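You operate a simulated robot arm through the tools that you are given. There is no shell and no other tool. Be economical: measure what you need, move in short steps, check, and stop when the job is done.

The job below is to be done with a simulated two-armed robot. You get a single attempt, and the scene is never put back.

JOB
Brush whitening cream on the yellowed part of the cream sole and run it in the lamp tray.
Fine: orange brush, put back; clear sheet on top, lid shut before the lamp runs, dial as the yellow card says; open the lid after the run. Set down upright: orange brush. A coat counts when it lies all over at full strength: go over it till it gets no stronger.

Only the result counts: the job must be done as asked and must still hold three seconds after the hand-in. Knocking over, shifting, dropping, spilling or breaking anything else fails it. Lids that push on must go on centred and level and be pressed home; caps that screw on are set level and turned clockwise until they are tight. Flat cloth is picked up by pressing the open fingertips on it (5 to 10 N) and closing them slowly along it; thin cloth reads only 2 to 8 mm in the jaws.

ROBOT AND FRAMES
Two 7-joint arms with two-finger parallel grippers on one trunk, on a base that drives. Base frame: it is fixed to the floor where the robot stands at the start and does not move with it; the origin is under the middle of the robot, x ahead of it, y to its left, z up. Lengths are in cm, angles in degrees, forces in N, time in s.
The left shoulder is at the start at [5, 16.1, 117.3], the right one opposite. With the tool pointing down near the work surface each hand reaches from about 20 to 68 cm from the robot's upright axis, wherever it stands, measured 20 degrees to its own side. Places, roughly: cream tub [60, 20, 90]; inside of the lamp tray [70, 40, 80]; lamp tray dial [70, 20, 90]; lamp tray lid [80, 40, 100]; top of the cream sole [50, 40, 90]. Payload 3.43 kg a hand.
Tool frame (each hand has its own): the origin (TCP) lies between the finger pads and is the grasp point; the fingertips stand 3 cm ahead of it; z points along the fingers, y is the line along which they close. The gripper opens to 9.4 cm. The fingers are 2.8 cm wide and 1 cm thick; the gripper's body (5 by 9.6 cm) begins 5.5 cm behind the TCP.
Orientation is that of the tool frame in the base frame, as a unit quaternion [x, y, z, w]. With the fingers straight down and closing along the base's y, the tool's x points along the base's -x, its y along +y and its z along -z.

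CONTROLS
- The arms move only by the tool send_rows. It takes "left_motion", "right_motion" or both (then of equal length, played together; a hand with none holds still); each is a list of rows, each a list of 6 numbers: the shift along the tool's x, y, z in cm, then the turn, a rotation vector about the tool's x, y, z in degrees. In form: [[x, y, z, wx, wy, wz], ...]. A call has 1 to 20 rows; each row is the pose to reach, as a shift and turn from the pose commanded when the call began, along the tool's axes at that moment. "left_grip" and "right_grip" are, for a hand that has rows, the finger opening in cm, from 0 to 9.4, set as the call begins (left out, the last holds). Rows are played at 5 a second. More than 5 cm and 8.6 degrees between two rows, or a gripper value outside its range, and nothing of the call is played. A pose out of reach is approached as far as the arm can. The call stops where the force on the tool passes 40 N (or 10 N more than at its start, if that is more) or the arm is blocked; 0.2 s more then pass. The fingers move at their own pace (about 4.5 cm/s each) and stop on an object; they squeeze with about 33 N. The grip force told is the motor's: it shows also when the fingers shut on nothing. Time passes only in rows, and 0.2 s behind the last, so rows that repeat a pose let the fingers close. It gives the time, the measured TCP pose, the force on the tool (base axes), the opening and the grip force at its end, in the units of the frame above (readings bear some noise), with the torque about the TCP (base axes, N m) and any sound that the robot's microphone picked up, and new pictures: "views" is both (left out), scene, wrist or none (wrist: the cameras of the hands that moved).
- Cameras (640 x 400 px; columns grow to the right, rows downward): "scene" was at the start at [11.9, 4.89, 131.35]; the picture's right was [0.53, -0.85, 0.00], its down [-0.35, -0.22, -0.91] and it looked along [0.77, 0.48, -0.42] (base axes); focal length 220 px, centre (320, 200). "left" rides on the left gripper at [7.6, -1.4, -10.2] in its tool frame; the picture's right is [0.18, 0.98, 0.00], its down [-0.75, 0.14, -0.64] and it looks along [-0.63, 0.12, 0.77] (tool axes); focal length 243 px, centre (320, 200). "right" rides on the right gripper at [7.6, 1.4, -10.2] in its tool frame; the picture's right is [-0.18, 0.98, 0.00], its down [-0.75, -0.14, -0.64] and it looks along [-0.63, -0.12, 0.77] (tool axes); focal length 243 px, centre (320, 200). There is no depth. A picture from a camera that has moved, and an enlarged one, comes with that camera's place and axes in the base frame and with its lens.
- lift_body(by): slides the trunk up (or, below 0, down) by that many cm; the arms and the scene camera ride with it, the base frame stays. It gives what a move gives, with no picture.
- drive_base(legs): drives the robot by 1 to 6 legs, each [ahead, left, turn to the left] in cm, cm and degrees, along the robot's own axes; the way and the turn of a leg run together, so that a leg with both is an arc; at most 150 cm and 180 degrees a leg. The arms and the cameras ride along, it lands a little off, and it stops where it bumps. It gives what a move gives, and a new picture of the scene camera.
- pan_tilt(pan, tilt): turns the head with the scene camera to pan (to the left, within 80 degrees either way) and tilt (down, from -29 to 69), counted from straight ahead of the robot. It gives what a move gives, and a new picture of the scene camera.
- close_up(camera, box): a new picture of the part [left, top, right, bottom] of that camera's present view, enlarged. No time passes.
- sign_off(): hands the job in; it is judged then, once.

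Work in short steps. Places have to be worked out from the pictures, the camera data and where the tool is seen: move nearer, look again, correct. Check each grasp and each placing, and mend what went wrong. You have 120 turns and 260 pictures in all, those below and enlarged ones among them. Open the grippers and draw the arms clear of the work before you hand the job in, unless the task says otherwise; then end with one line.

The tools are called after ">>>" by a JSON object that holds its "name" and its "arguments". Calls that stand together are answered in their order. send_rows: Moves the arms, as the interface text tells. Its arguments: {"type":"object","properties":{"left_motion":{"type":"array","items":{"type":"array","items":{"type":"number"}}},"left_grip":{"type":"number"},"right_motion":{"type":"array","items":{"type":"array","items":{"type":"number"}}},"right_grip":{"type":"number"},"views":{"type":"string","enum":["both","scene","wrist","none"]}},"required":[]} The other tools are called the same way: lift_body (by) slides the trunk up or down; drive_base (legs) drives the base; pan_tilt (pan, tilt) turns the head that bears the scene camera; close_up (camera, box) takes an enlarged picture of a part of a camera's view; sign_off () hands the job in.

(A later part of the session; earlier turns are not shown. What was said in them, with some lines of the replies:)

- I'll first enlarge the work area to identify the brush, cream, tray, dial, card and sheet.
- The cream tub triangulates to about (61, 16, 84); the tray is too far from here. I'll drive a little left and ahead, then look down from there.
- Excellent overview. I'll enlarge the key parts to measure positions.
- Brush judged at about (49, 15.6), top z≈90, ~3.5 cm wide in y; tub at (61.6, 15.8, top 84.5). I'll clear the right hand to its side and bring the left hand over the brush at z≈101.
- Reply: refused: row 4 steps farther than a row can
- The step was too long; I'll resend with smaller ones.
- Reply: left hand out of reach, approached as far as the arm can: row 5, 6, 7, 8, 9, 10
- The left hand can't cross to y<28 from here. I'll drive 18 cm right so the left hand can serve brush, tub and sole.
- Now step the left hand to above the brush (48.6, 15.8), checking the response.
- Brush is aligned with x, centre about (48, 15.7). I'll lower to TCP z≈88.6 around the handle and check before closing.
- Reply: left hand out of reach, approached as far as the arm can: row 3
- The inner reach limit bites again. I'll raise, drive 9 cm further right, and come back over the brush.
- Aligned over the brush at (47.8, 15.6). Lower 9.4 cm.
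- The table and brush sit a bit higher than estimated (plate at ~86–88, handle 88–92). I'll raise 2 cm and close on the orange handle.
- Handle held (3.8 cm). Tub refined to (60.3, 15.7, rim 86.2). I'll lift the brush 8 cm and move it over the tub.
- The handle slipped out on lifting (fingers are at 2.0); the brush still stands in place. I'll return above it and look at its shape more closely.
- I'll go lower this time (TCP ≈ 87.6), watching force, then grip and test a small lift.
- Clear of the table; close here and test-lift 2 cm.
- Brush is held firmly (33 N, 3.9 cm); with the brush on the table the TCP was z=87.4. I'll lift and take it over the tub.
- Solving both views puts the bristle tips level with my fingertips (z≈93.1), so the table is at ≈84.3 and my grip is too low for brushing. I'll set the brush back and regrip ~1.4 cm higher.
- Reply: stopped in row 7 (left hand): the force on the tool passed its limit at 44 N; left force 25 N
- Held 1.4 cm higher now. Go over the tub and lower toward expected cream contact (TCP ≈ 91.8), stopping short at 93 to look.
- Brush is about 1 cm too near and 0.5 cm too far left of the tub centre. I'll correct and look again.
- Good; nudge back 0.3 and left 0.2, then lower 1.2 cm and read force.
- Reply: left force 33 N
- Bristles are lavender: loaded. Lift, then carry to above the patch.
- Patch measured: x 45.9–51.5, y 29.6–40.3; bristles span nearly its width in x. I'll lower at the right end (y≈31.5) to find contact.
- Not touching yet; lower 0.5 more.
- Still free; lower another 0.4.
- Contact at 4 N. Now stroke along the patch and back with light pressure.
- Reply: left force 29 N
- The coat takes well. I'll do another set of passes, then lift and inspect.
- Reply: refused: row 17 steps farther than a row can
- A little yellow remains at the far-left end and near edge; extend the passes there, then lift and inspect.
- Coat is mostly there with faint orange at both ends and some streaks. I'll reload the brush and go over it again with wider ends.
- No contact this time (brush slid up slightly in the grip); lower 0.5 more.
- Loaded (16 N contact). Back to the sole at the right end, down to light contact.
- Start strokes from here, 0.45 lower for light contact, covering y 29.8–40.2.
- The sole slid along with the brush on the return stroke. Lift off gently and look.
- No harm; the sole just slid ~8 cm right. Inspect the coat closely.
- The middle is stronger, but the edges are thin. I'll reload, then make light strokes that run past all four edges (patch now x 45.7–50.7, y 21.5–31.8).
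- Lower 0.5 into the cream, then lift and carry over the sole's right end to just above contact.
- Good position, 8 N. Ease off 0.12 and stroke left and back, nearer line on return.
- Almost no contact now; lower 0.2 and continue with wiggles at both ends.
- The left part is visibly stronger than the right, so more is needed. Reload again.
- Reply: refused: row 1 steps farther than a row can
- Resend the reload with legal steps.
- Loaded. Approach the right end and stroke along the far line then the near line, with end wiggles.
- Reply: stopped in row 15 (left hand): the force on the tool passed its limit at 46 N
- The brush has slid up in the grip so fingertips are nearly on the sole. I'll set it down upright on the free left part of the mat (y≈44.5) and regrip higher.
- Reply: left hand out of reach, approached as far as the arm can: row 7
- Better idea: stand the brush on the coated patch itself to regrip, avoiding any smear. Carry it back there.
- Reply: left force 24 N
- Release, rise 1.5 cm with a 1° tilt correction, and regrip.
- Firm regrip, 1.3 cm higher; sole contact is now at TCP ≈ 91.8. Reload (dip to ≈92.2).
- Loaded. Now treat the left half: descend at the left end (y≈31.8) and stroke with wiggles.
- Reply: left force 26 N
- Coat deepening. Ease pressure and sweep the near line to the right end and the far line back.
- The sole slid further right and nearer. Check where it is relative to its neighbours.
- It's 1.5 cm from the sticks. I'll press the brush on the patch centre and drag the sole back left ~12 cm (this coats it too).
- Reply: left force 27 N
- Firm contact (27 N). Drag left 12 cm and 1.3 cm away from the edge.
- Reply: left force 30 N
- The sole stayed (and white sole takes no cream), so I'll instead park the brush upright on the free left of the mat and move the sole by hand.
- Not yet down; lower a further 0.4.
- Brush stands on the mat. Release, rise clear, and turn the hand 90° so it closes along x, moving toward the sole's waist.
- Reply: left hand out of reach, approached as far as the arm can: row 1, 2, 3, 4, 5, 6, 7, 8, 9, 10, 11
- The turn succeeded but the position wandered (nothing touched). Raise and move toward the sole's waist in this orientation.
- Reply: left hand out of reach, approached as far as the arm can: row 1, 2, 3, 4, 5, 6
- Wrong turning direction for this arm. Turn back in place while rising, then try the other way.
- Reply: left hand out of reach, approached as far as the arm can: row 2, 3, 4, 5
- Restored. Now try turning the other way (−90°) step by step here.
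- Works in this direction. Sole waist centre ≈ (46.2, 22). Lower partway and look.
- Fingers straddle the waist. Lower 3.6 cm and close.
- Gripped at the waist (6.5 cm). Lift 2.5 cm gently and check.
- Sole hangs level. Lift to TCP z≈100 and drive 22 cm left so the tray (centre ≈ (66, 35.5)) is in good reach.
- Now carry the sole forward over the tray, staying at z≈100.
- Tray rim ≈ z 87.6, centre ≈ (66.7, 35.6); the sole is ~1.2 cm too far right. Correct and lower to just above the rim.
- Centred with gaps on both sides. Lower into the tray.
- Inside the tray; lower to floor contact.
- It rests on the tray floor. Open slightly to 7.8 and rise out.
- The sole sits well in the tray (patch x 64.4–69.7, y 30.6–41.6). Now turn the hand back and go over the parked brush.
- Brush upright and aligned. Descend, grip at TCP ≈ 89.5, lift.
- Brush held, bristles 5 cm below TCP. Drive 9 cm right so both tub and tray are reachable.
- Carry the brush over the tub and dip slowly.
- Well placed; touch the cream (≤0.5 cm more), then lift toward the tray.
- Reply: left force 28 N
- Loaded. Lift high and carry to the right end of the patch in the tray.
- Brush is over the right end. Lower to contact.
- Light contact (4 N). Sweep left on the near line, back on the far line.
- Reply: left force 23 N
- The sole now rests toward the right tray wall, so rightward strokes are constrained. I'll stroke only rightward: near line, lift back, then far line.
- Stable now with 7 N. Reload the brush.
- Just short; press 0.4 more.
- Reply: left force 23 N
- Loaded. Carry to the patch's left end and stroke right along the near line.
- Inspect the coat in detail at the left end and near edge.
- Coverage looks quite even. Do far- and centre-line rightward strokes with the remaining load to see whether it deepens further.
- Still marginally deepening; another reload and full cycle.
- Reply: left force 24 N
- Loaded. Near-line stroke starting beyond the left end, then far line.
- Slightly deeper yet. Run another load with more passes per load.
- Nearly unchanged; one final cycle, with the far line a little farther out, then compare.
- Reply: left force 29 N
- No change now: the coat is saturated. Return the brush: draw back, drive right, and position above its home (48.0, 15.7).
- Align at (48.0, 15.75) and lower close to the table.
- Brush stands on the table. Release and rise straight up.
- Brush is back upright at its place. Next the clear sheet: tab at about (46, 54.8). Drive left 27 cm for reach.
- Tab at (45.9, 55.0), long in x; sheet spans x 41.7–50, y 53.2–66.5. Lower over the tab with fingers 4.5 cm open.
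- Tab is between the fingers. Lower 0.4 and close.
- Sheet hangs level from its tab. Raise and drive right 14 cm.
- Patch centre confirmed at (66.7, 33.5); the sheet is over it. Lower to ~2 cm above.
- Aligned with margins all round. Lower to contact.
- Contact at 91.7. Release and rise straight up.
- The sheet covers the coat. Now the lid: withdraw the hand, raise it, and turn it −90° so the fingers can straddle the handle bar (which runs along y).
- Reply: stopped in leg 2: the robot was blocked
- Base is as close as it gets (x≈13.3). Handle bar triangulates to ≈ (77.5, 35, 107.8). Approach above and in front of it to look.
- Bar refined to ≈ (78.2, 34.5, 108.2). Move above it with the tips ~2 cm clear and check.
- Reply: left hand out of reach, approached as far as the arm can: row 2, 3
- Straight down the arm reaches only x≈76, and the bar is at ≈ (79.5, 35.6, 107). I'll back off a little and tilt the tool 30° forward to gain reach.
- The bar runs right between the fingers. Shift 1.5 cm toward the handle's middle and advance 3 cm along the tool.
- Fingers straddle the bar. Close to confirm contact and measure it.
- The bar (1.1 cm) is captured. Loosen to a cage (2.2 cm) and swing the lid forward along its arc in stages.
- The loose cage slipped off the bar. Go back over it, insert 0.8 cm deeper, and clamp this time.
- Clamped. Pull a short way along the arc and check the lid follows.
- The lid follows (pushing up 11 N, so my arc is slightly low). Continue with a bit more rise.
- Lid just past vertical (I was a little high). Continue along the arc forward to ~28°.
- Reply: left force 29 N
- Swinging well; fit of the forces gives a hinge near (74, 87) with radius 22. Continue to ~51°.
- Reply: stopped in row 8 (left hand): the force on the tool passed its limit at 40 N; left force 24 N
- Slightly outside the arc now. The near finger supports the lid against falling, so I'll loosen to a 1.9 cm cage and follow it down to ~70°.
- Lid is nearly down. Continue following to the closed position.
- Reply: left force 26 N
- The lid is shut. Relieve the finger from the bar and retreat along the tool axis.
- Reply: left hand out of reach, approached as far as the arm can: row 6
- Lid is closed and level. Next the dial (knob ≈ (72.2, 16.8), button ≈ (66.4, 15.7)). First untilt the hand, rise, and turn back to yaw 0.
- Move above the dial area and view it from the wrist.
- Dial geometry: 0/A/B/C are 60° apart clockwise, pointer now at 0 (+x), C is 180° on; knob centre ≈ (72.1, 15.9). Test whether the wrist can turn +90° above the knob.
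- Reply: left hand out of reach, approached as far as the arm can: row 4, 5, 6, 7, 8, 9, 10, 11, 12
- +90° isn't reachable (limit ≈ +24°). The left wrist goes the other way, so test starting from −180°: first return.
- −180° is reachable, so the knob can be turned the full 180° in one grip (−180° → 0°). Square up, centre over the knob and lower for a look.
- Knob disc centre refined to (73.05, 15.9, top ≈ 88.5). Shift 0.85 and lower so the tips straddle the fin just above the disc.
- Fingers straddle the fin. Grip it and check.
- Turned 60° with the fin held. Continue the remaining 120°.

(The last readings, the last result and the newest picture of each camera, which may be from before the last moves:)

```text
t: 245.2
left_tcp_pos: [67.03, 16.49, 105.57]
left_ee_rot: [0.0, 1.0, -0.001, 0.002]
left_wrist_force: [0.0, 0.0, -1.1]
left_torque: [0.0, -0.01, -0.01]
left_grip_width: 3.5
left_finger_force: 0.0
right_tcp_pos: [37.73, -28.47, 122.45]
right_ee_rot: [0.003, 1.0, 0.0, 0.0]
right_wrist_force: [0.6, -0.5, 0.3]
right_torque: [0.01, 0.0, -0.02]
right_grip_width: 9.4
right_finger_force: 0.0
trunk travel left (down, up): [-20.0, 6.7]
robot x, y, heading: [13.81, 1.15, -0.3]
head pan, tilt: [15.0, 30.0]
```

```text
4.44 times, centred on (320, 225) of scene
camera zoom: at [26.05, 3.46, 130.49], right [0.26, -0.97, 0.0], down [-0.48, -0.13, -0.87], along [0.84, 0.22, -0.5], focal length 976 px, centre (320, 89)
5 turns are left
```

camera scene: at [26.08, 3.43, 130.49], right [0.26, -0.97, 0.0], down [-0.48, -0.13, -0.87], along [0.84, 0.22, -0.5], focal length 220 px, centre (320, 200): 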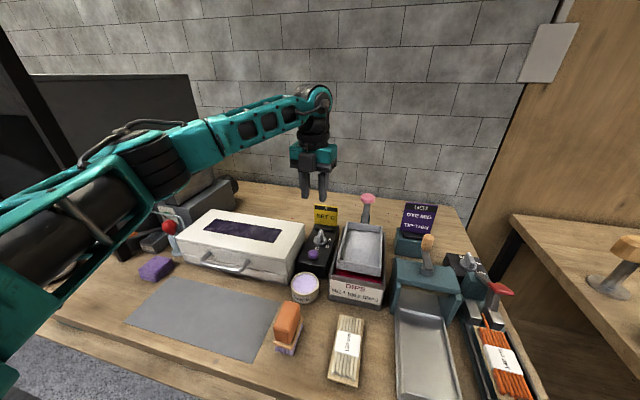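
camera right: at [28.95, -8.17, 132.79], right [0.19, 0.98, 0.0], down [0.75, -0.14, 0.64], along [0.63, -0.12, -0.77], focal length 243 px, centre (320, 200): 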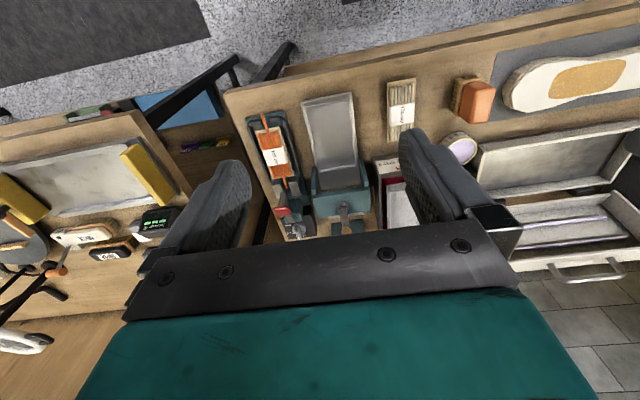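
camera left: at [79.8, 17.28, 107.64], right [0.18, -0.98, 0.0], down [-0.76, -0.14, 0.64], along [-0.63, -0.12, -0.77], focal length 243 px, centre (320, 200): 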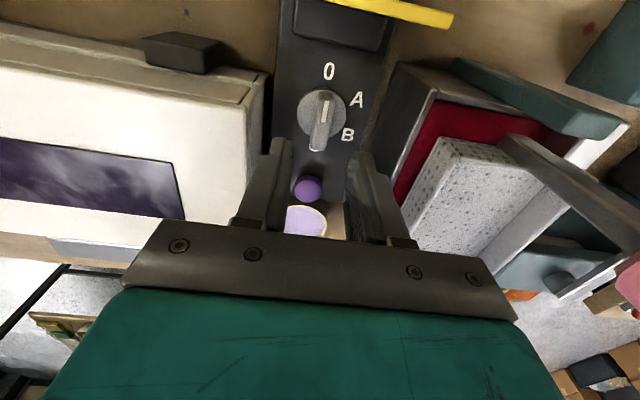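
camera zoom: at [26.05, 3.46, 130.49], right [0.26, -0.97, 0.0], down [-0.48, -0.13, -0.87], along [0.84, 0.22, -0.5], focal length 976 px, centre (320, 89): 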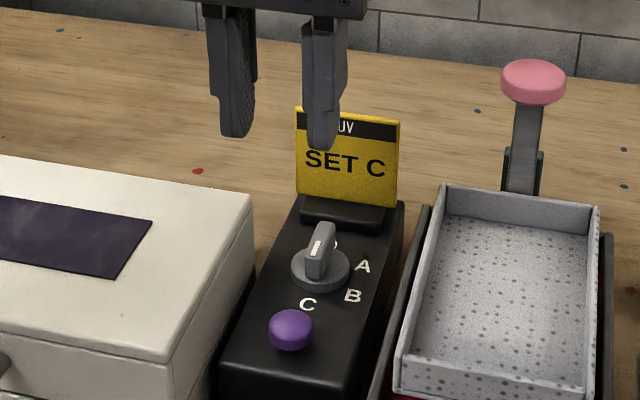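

Only a few turns remain; the pointer's white line is now on C. I'll press the purple button, lift off, and prepare the hand for reopening while the lamp runs (all without touching the lid).

>>> {"name": "send_rows", "arguments": {"left_motion": [[0.73, -0.59, 4, 0, 0, 0], [0.73, -0.59, 8, 0, 0, 0], [0.73, -0.59, 11.5, 0, 0, 0], [0.73, -0.59, 12.8, 0, 0, 0], [0.73, -0.59, 13.3, 0, 0, 0], [0.73, -0.59, 13.7, 0, 0, 0], [0.73, -0.59, 14.1, 0, 0, 0], [0.73, -0.59, 14.5, 0, 0, 0]], "left_grip": 0, "views": "none"}}

>>> {"name": "send_rows", "arguments": {"left_motion": [[0, 0, -4, 0, 0, 0], [0, 0, -8, 0, 0, 0], [0, 0, -12, 0, 0, 0], [4, 2, -14, 0, 0, 0], [8, 4, -15, 0, 0, 0], [11, 7, -15, 0, 0, 0], [12, 11, -15, 0, 0, 0]], "left_grip": 3.2, "views": "scene"}}

>>> {"name": "drive_base", "arguments": {"legs": [[0, 13, 0]]}}

>>> {"name": "send_rows", "arguments": {"left_motion": [[0, 0, 0, 0, 0, -8.5], [0, 0, 0, 0, 0, -17], [0, 0, 0, 0, 0, -25.5], [0, -1, 0, 0, 0, -34], [0, -1, 0, 0, 0, -42.5], [0, -2, 0, 0, 0, -51], [0, -2, 0, 0, 0, -59.5], [0, -3, 0, 0, 0, -68], [0, -3, 0, 0, 0, -76.5], [0, -3, 0, 0, 0, -85], [0, -3, 0, 0, 0, -90]], "views": "none"}}

>>> {"name": "send_rows", "arguments": {"left_motion": [[1, 1, 0, 8.5, 0, 0], [2, 2, 0, 17, 0, 0], [2.9, 3.1, 1, 25, 0, 0], [2.9, 3.1, 3, 30, 0, 0], [2.9, 3.1, 6, 30, 0, 0]], "views": "none"}}

>>> {"name": "send_rows", "arguments": {"left_motion": [[0, 0, 0, 0, 0, 0], [0, 0, 0, 0, 0, 0], [0, 0, 0, 0, 0, 0], [0, 0, 0, 0, 0, 0], [0, 0, 0, 0, 0, 0], [0, 0, 0, 0, 0, 0], [0, 0, 0, 0, 0, 0], [0, 0, 0, 0, 0, 0], [0, 0, 0, 0, 0, 0], [0, 0, 0, 0, 0, 0], [0, 0, 0, 0, 0, 0], [0, 0, 0, 0, 0, 0], [0, 0, 0, 0, 0, 0], [0, 0, 0, 0, 0, 0], [0, 0, 0, 0, 0, 0], [0, 0, 0, 0, 0, 0], [0, 0, 0, 0, 0, 0], [0, 0, 0, 0, 0, 0], [0, 0, 0, 0, 0, 0], [0, 0, 0, 0, 0, 0]]}}

>>> {"name": "close_up", "arguments": {"camera": "scene", "box": [200, 170, 400, 310]}}

```text
t: 246.7
left_tcp_pos: [66.49, 15.79, 92.82]
left_ee_rot: [0.0, 1.0, -0.003, 0.01]
left_wrist_force: [-6.9, 1.5, 23.6]
left_torque: [0.08, 0.27, 0.01]
left_grip_width: 0.0
left_finger_force: 33.2
right_tcp_pos: [37.58, -28.54, 122.43]
right_ee_rot: [0.003, 1.0, 0.0, 0.001]
right_wrist_force: [0.2, 0.6, 0.1]
right_torque: [-0.04, 0.03, -0.03]
right_grip_width: 9.4
right_finger_force: 0.0
trunk travel left (down, up): [-20.0, 6.7]
robot x, y, heading: [13.21, 1.13, -0.2]
head pan, tilt: [15.0, 30.0]
heard: click
stopped in row 7 (left hand): the force on the tool passed its limit at 42 N (the readings are from after the stop); the commanded pose is now the measured one
```

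```text
t: 248.3
left_tcp_pos: [54.27, 27.06, 107.3]
left_ee_rot: [0.001, 1.0, -0.001, 0.007]
left_wrist_force: [0.4, 0.7, -0.1]
left_torque: [-0.06, -0.01, -0.01]
left_grip_width: 3.2
left_finger_force: 0.0
right_tcp_pos: [37.65, -28.51, 122.48]
right_ee_rot: [0.002, 1.0, 0.0, -0.001]
right_wrist_force: [0.2, 0.3, 0.0]
right_torque: [-0.01, 0.01, -0.03]
right_grip_width: 9.39
right_finger_force: 0.1
trunk travel left (down, up): [-20.0, 6.7]
robot x, y, heading: [13.38, 1.18, -0.1]
head pan, tilt: [15.0, 30.0]
camera scene: at [26.05, 3.5, 130.49], right [0.26, -0.97, 0.0], down [-0.48, -0.13, -0.87], along [0.84, 0.22, -0.5], focal length 220 px, centre (320, 200)
```

scene: 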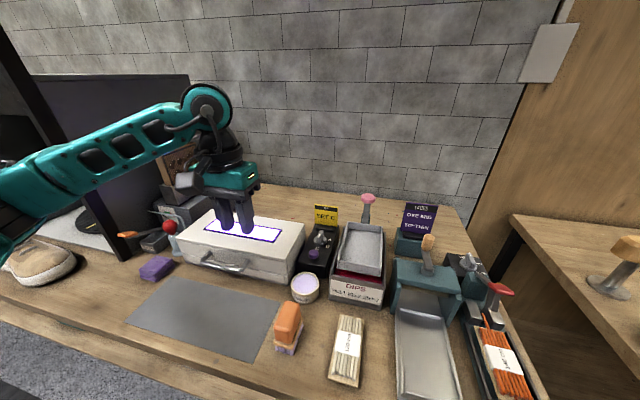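

```text
t: 250.1
left_tcp_pos: [54.33, 39.92, 107.27]
left_ee_rot: [-0.001, 1.0, -0.002, 0.008]
left_wrist_force: [0.7, 0.8, -0.4]
left_torque: [-0.03, 0.02, -0.03]
left_grip_width: 3.22
left_finger_force: 0.1
right_tcp_pos: [37.88, -15.67, 122.45]
right_ee_rot: [0.001, 1.0, 0.0, 0.0]
right_wrist_force: [-0.3, -0.2, 0.2]
right_torque: [0.02, -0.01, 0.01]
right_grip_width: 9.39
right_finger_force: 0.0
trunk travel left (down, up): [-20.0, 6.7]
robot x, y, heading: [13.32, 13.82, -0.2]
head pan, tilt: [15.0, 30.0]
camera scene: at [26.09, 16.26, 130.49], right [0.26, -0.97, 0.0], down [-0.48, -0.13, -0.87], along [0.84, 0.22, -0.5], focal length 220 px, centre (320, 200)
```

scene: 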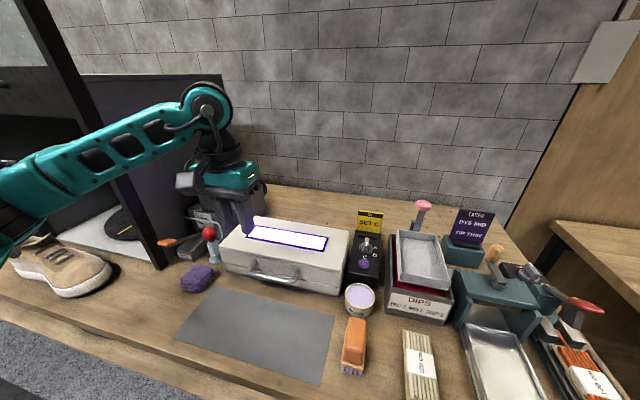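

```text
t: 252.4
left_tcp_pos: [54.45, 36.89, 107.22]
left_ee_rot: [0.708, -0.706, 0.006, -0.003]
left_wrist_force: [0.4, -0.1, 0.2]
left_torque: [0.02, 0.01, 0.04]
left_grip_width: 3.17
left_finger_force: 0.1
right_tcp_pos: [37.78, -15.63, 122.47]
right_ee_rot: [0.001, 1.0, 0.0, 0.0]
right_wrist_force: [0.5, -0.3, 0.3]
right_torque: [-0.01, -0.04, -0.02]
right_grip_width: 9.39
right_finger_force: 0.1
trunk travel left (down, up): [-20.0, 6.7]
robot x, y, heading: [13.2, 14.2, -0.2]
head pan, tilt: [15.0, 30.0]
```

```text
t: 253.7
left_tcp_pos: [51.47, 33.83, 101.13]
left_ee_rot: [0.683, -0.68, 0.191, -0.187]
left_wrist_force: [-0.5, 0.2, -1.0]
left_torque: [-0.01, -0.02, -0.02]
left_grip_width: 3.21
left_finger_force: 0.1
right_tcp_pos: [37.83, -15.73, 122.48]
right_ee_rot: [0.001, 1.0, 0.001, 0.0]
right_wrist_force: [-0.6, -0.4, 0.2]
right_torque: [0.01, 0.03, -0.03]
right_grip_width: 9.4
right_finger_force: 0.1
trunk travel left (down, up): [-20.0, 6.7]
robot x, y, heading: [13.14, 13.66, 0.2]
head pan, tilt: [15.0, 30.0]
```

```text
t: 257.9
left_tcp_pos: [51.43, 33.96, 101.18]
left_ee_rot: [0.683, -0.681, 0.189, -0.186]
left_wrist_force: [-1.2, -0.5, 0.2]
left_torque: [0.01, 0.01, 0.0]
left_grip_width: 3.22
left_finger_force: 0.0
right_tcp_pos: [37.93, -15.61, 122.57]
right_ee_rot: [0.001, 1.0, 0.001, 0.0]
right_wrist_force: [0.1, -0.1, 0.5]
right_torque: [0.03, 0.0, -0.04]
right_grip_width: 9.38
right_finger_force: 0.0
trunk travel left (down, up): [-20.0, 6.7]
robot x, y, heading: [13.35, 13.51, 0.2]
head pan, tilt: [15.0, 30.0]
camera scene: at [26.09, 16.23, 130.49], right [0.26, -0.97, 0.0], down [-0.48, -0.13, -0.87], along [0.84, 0.22, -0.5], focal length 220 px, centre (320, 200)
camera left: at [47.44, 26.35, 110.73], right [-0.84, -0.19, -0.5], down [-0.45, 0.75, 0.48], along [0.29, 0.63, -0.72], focal length 243 px, centre (320, 200)
```

scene: 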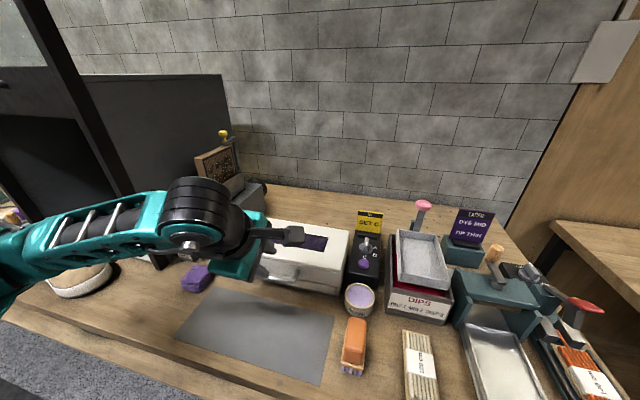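
left: 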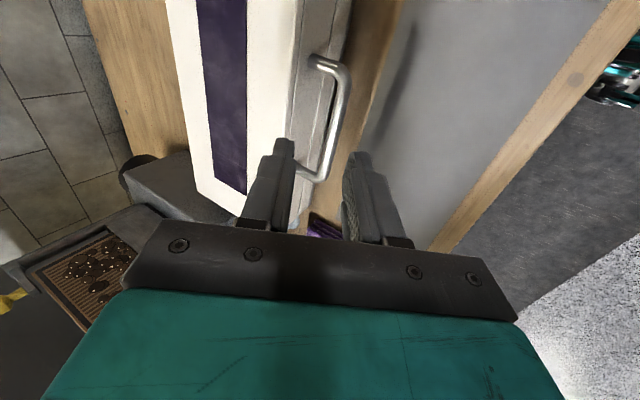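

```text
2.86 times, centred on (300, 240) of scene
camera zoom: at [26.09, 16.23, 130.49], right [0.26, -0.97, 0.0], down [-0.48, -0.13, -0.87], along [0.84, 0.22, -0.5], focal length 627 px, centre (377, 86)
4 turns are left
```

zoom: 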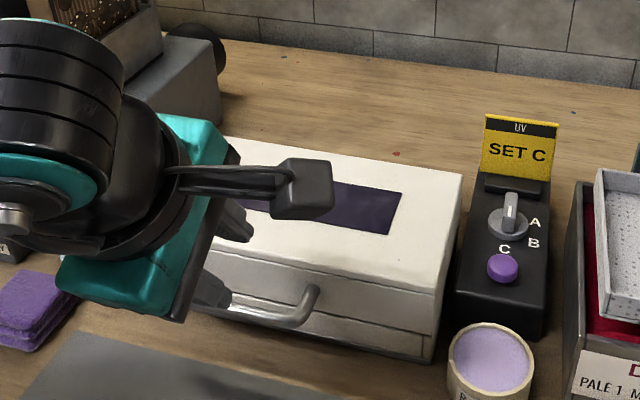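

The window glowed and is dark again: the run is over. The bar lies 11.2 cm ahead and 1.45 cm to the near side; I'll insert, clamp, and swing the lid up about half-way along the refitted arc (hinge (74.1, 89.6), radius 18.3).

>>> {"name": "send_rows", "arguments": {"left_motion": [[0, 0.75, 0, 0, 0, 0], [0, 1.45, 1.5, 0, 0, 0], [0, 1.45, 4, 0, 0, 0], [0, 1.45, 6.5, 0, 0, 0], [0, 1.45, 8.5, 0, 0, 0], [0, 1.45, 9.8, 0, 0, 0]], "left_grip": 2.8, "views": "none"}}

>>> {"name": "send_rows", "arguments": {"left_motion": [[0, 0, 0, 0, 0, 0], [0, 0, 0, 0, 0, 0], [0, 0, 0, 0, 0, 0], [0, 0, 0, 0, 0, 0]], "left_grip": 0, "views": "wrist"}}

>>> {"name": "send_rows", "arguments": {"left_motion": [[0, -0.85, -1.06, 0, 0, 0], [0, -1.69, -2.12, 0, 0, 0], [0, -2.6, -3.0, 0, 0, 0], [0, -3.52, -3.89, 0, 0, 0], [0, -4.55, -4.65, 0, 0, 0], [0, -5.59, -5.4, 0, 0, 0], [0, -6.72, -6.0, 0, 0, 0], [0, -7.85, -6.59, 0, 0, 0], [0, -9.05, -7.03, 0, 0, 0], [0, -10.25, -7.47, 0, 0, 0]]}}

>>> {"name": "close_up", "arguments": {"camera": "scene", "box": [200, 120, 400, 290]}}

```text
t: 259.2
left_tcp_pos: [55.16, 33.92, 91.99]
left_ee_rot: [0.682, -0.681, 0.19, -0.188]
left_wrist_force: [-1.0, 0.2, -0.8]
left_torque: [0.01, 0.02, 0.02]
left_grip_width: 2.8
left_finger_force: 0.2
right_tcp_pos: [37.77, -15.68, 122.38]
right_ee_rot: [0.002, 1.0, 0.001, 0.0]
right_wrist_force: [-0.3, 0.1, 0.3]
right_torque: [0.01, 0.0, -0.02]
right_grip_width: 9.39
right_finger_force: 0.1
trunk travel left (down, up): [-20.0, 6.7]
robot x, y, heading: [13.31, 13.81, -0.2]
head pan, tilt: [15.0, 30.0]
```

```text
t: 260.2
left_tcp_pos: [55.15, 33.87, 92.08]
left_ee_rot: [0.683, -0.681, 0.189, -0.185]
left_wrist_force: [-4.7, -1.2, -2.3]
left_torque: [-0.19, 0.24, 0.63]
left_grip_width: 1.17
left_finger_force: 45.3
right_tcp_pos: [37.85, -15.71, 122.39]
right_ee_rot: [0.001, 1.0, 0.001, 0.0]
right_wrist_force: [0.1, -0.3, 0.3]
right_torque: [-0.04, 0.0, -0.02]
right_grip_width: 9.42
right_finger_force: 0.1
trunk travel left (down, up): [-20.0, 6.7]
robot x, y, heading: [13.34, 13.95, -0.0]
head pan, tilt: [15.0, 30.0]
camera left: at [51.07, 26.3, 101.6], right [-0.84, -0.19, -0.5], down [-0.45, 0.75, 0.48], along [0.29, 0.63, -0.72], focal length 243 px, centre (320, 200)
```

left: 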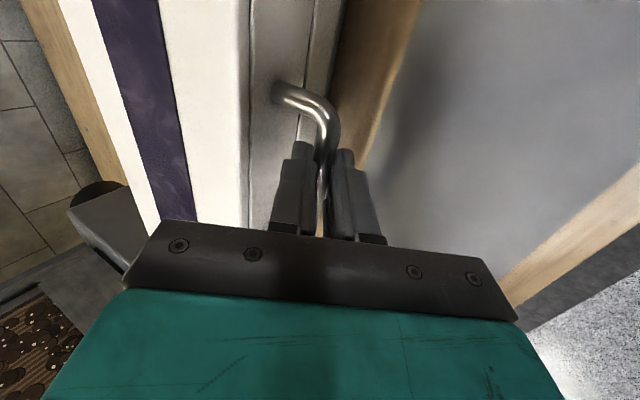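

```text
t: 262.4
left_tcp_pos: [60.5, 33.95, 103.54]
left_ee_rot: [0.683, -0.681, 0.188, -0.186]
left_wrist_force: [11.5, -7.6, -14.1]
left_torque: [0.05, 0.01, 0.31]
left_grip_width: 1.14
left_finger_force: 45.0
right_tcp_pos: [38.06, -15.85, 122.27]
right_ee_rot: [0.001, 1.0, 0.001, -0.001]
right_wrist_force: [-0.3, -0.7, 0.8]
right_torque: [-0.01, -0.03, 0.02]
right_grip_width: 9.4
right_finger_force: 0.0
trunk travel left (down, up): [-20.0, 6.7]
robot x, y, heading: [13.34, 14.13, -0.2]
head pan, tilt: [15.0, 30.0]
camera scene: at [26.35, 16.18, 130.44], right [0.26, -0.97, 0.0], down [-0.49, -0.13, -0.86], along [0.84, 0.22, -0.5], focal length 220 px, centre (320, 200)
camera left: at [56.35, 26.31, 113.08], right [-0.85, -0.19, -0.5], down [-0.45, 0.76, 0.48], along [0.29, 0.63, -0.72], focal length 243 px, centre (320, 200)
```

scene: 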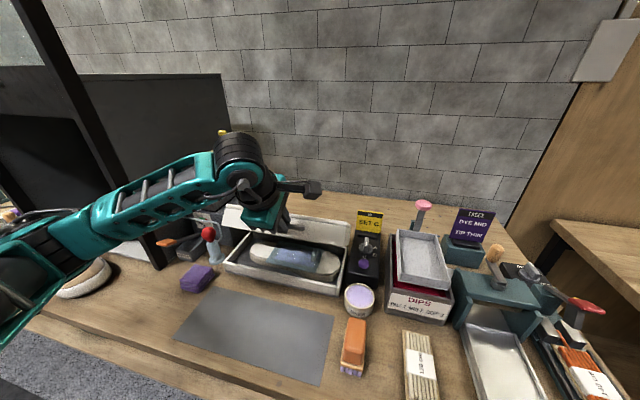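
left: 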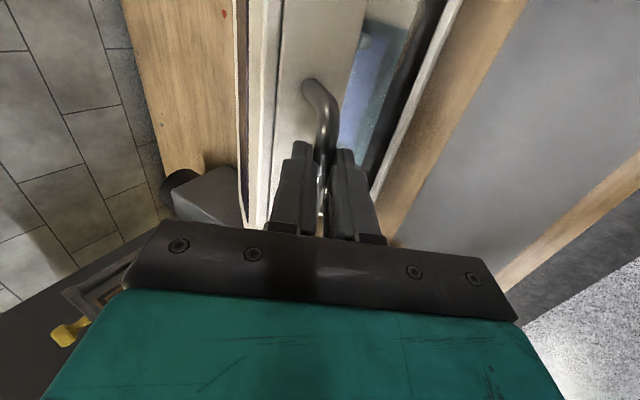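

```text
2.35 times, centred on (300, 205) of scene
camera zoom: at [26.35, 16.18, 130.44], right [0.26, -0.97, 0.0], down [-0.49, -0.13, -0.86], along [0.84, 0.22, -0.5], focal length 517 px, centre (367, 188)
3 turns are left
```

zoom: 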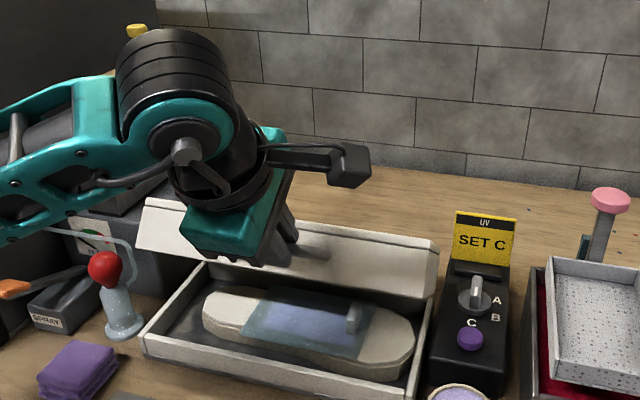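

The lid is half open and held. Finish the swing to its original open angle (slightly tighter radius), keeping hold to verify.

>>> {"name": "send_rows", "arguments": {"left_motion": [[0, -0.1, 0.33, 0, 0, 0], [0, -1.3, 0.1, 0, 0, 0], [0, -2.54, -0.18, 0, 0, 0], [0, -3.8, -0.28, 0, 0, 0], [0, -5.04, -0.37, 0, 0, 0], [0, -6.3, -0.28, 0, 0, 0], [0, -7.53, -0.18, 0, 0, 0], [0, -8.75, 0.05, 0, 0, 0], [0, -10.0, 0.3, 0, 0, 0], [0, -11.2, 0.66, 0, 0, 0], [0, -12.39, 1.04, 0, 0, 0]], "views": "none"}}

>>> {"name": "send_rows", "arguments": {"left_motion": [[0, -1.15, 0.55, 0, 0, 0], [0, -2.3, 1.11, 0, 0, 0], [0, -3.35, 1.8, 0, 0, 0], [0, -4.41, 2.53, 0, 0, 0], [0, -5.2, 3.25, 0, 0, 0], [0, -5.8, 3.9, 0, 0, 0]]}}

>>> {"name": "close_up", "arguments": {"camera": "scene", "box": [200, 90, 400, 260]}}

```text
t: 264.9
left_tcp_pos: [71.35, 33.95, 109.11]
left_ee_rot: [0.683, -0.681, 0.188, -0.186]
left_wrist_force: [0.7, -5.4, -8.0]
left_torque: [0.09, 0.17, -0.64]
left_grip_width: 1.15
left_finger_force: 45.2
right_tcp_pos: [37.89, -15.79, 122.41]
right_ee_rot: [0.001, 1.0, 0.0, -0.001]
right_wrist_force: [0.2, -0.8, 0.0]
right_torque: [-0.01, 0.0, -0.01]
right_grip_width: 9.41
right_finger_force: 0.0
trunk travel left (down, up): [-20.0, 6.7]
robot x, y, heading: [13.12, 13.81, 0.2]
head pan, tilt: [15.0, 30.0]
```

```text
t: 266.2
left_tcp_pos: [78.47, 33.91, 108.66]
left_ee_rot: [0.683, -0.681, 0.187, -0.186]
left_wrist_force: [-3.2, -6.7, -15.6]
left_torque: [0.26, 0.34, -0.9]
left_grip_width: 1.17
left_finger_force: 44.4
right_tcp_pos: [37.91, -15.63, 122.46]
right_ee_rot: [0.0, 1.0, 0.0, -0.001]
right_wrist_force: [0.0, -0.3, -0.6]
right_torque: [-0.01, 0.02, -0.01]
right_grip_width: 9.41
right_finger_force: 0.1
trunk travel left (down, up): [-20.0, 6.7]
robot x, y, heading: [13.38, 13.84, -0.2]
head pan, tilt: [15.0, 30.0]
camera scene: at [26.2, 16.17, 130.47], right [0.26, -0.97, 0.0], down [-0.48, -0.13, -0.87], along [0.84, 0.22, -0.5], focal length 220 px, centre (320, 200)
camera left: at [74.4, 26.34, 118.21], right [-0.85, -0.19, -0.5], down [-0.45, 0.76, 0.48], along [0.29, 0.63, -0.72], focal length 243 px, centre (320, 200)
```

scene: 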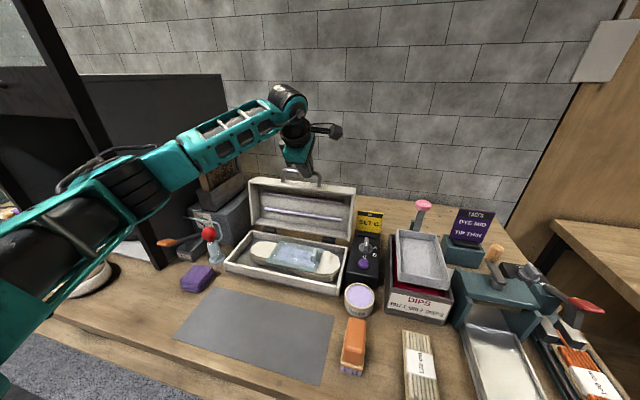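
left: 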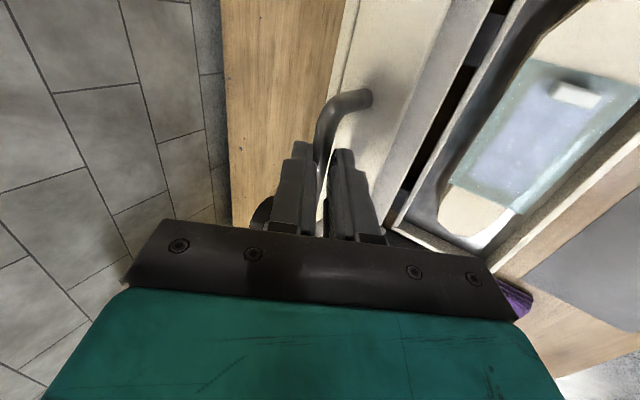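

```text
2.35 times, centred on (300, 175) of scene
camera zoom: at [26.2, 16.17, 130.47], right [0.26, -0.97, 0.0], down [-0.48, -0.13, -0.87], along [0.84, 0.22, -0.5], focal length 517 px, centre (367, 259)
2 turns are left
```

zoom: 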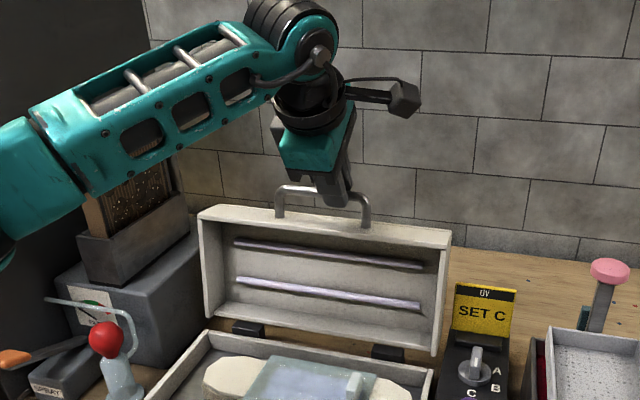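

The lid is fully open as at the start. Release the bar, back straight off, and draw clear.

>>> {"name": "send_rows", "arguments": {"left_motion": [[0, 0, 0, 0, 0, 0], [0, 0, 0, 0, 0, 0], [0, 0, -1, 0, 0, 0], [0, 0, -3.5, 0, 0, 0], [0, 1, -5.5, 0, 0, 0], [0, 4, -7, 0, 0, 0], [0, 8, -8, 0, 0, 0], [0, 12, -9, 0, 0, 0]], "left_grip": 2.8, "views": "none"}}

>>> {"name": "send_rows", "arguments": {"left_motion": [[0, 0, 0, 0, 0, 0], [0, 3, -2, 0, 0, 0], [0, 6, -4, 0, 0, 0], [0, 6, -4, 0, 0, 0], [0, 6, -4, 0, 0, 0]], "left_grip": 9.0}}

```text
t: 268.1
left_tcp_pos: [63.32, 34.01, 110.53]
left_ee_rot: [0.683, -0.68, 0.189, -0.186]
left_wrist_force: [0.7, -0.3, -0.1]
left_torque: [0.02, 0.0, 0.01]
left_grip_width: 2.8
left_finger_force: 0.0
right_tcp_pos: [37.79, -15.49, 122.44]
right_ee_rot: [0.001, 1.0, -0.001, -0.001]
right_wrist_force: [0.4, -0.4, -0.3]
right_torque: [-0.04, 0.0, 0.03]
right_grip_width: 9.39
right_finger_force: 0.2
trunk travel left (down, up): [-20.0, 6.7]
robot x, y, heading: [13.47, 14.11, -0.1]
head pan, tilt: [15.0, 30.0]
```

```text
t: 269.2
left_tcp_pos: [56.07, 34.04, 110.82]
left_ee_rot: [0.682, -0.681, 0.19, -0.187]
left_wrist_force: [-0.4, 0.0, 0.3]
left_torque: [-0.02, -0.02, 0.0]
left_grip_width: 9.01
left_finger_force: 0.0
right_tcp_pos: [37.81, -15.7, 122.44]
right_ee_rot: [0.0, 1.0, 0.001, -0.001]
right_wrist_force: [0.2, -0.5, 0.4]
right_torque: [0.01, 0.02, -0.01]
right_grip_width: 9.4
right_finger_force: 0.1
trunk travel left (down, up): [-20.0, 6.7]
robot x, y, heading: [13.37, 13.76, -0.0]
head pan, tilt: [15.0, 30.0]
camera scene: at [26.08, 16.23, 130.49], right [0.26, -0.97, 0.0], down [-0.48, -0.13, -0.87], along [0.84, 0.22, -0.5], focal length 220 px, centre (320, 200)
camera left: at [52.07, 26.44, 120.43], right [-0.84, -0.19, -0.5], down [-0.45, 0.75, 0.48], along [0.29, 0.63, -0.72], focal length 243 px, centre (320, 200)
1 turns are left
```

scene: 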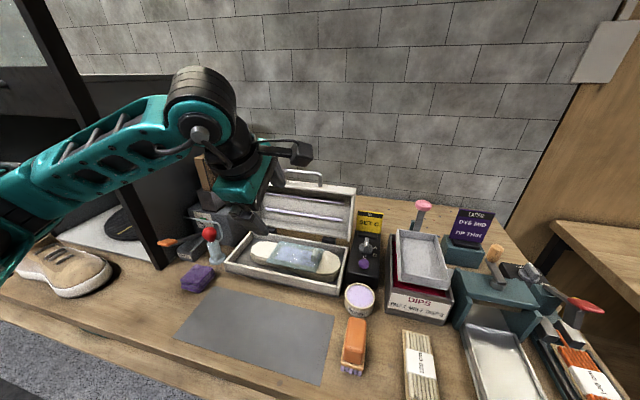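
left: 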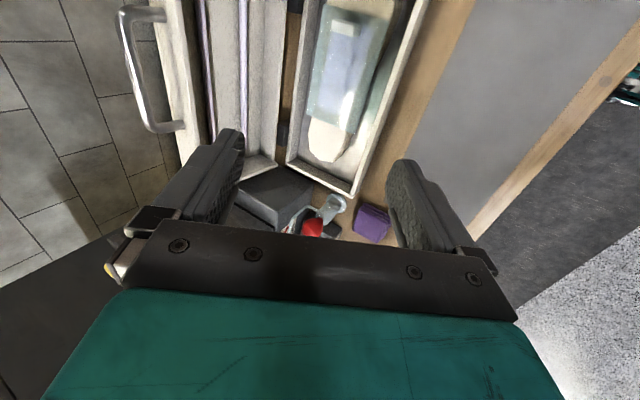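

The lid stays open, the sheet is still on the sole, the brush stands upright at its place, and both grippers are open and clear, so I'm handing in.

>>> {"name": "sign_off", "arguments": {}}

```text
The job is handed in.
```

The yellowed part of the sole was coated with whitening cream until it stopped getting stronger. It then ran in the lamp tray under the clear sheet with the lid shut and the dial on C, as the yellow card says. The lid is open again, and the orange brush is back upright in its place.
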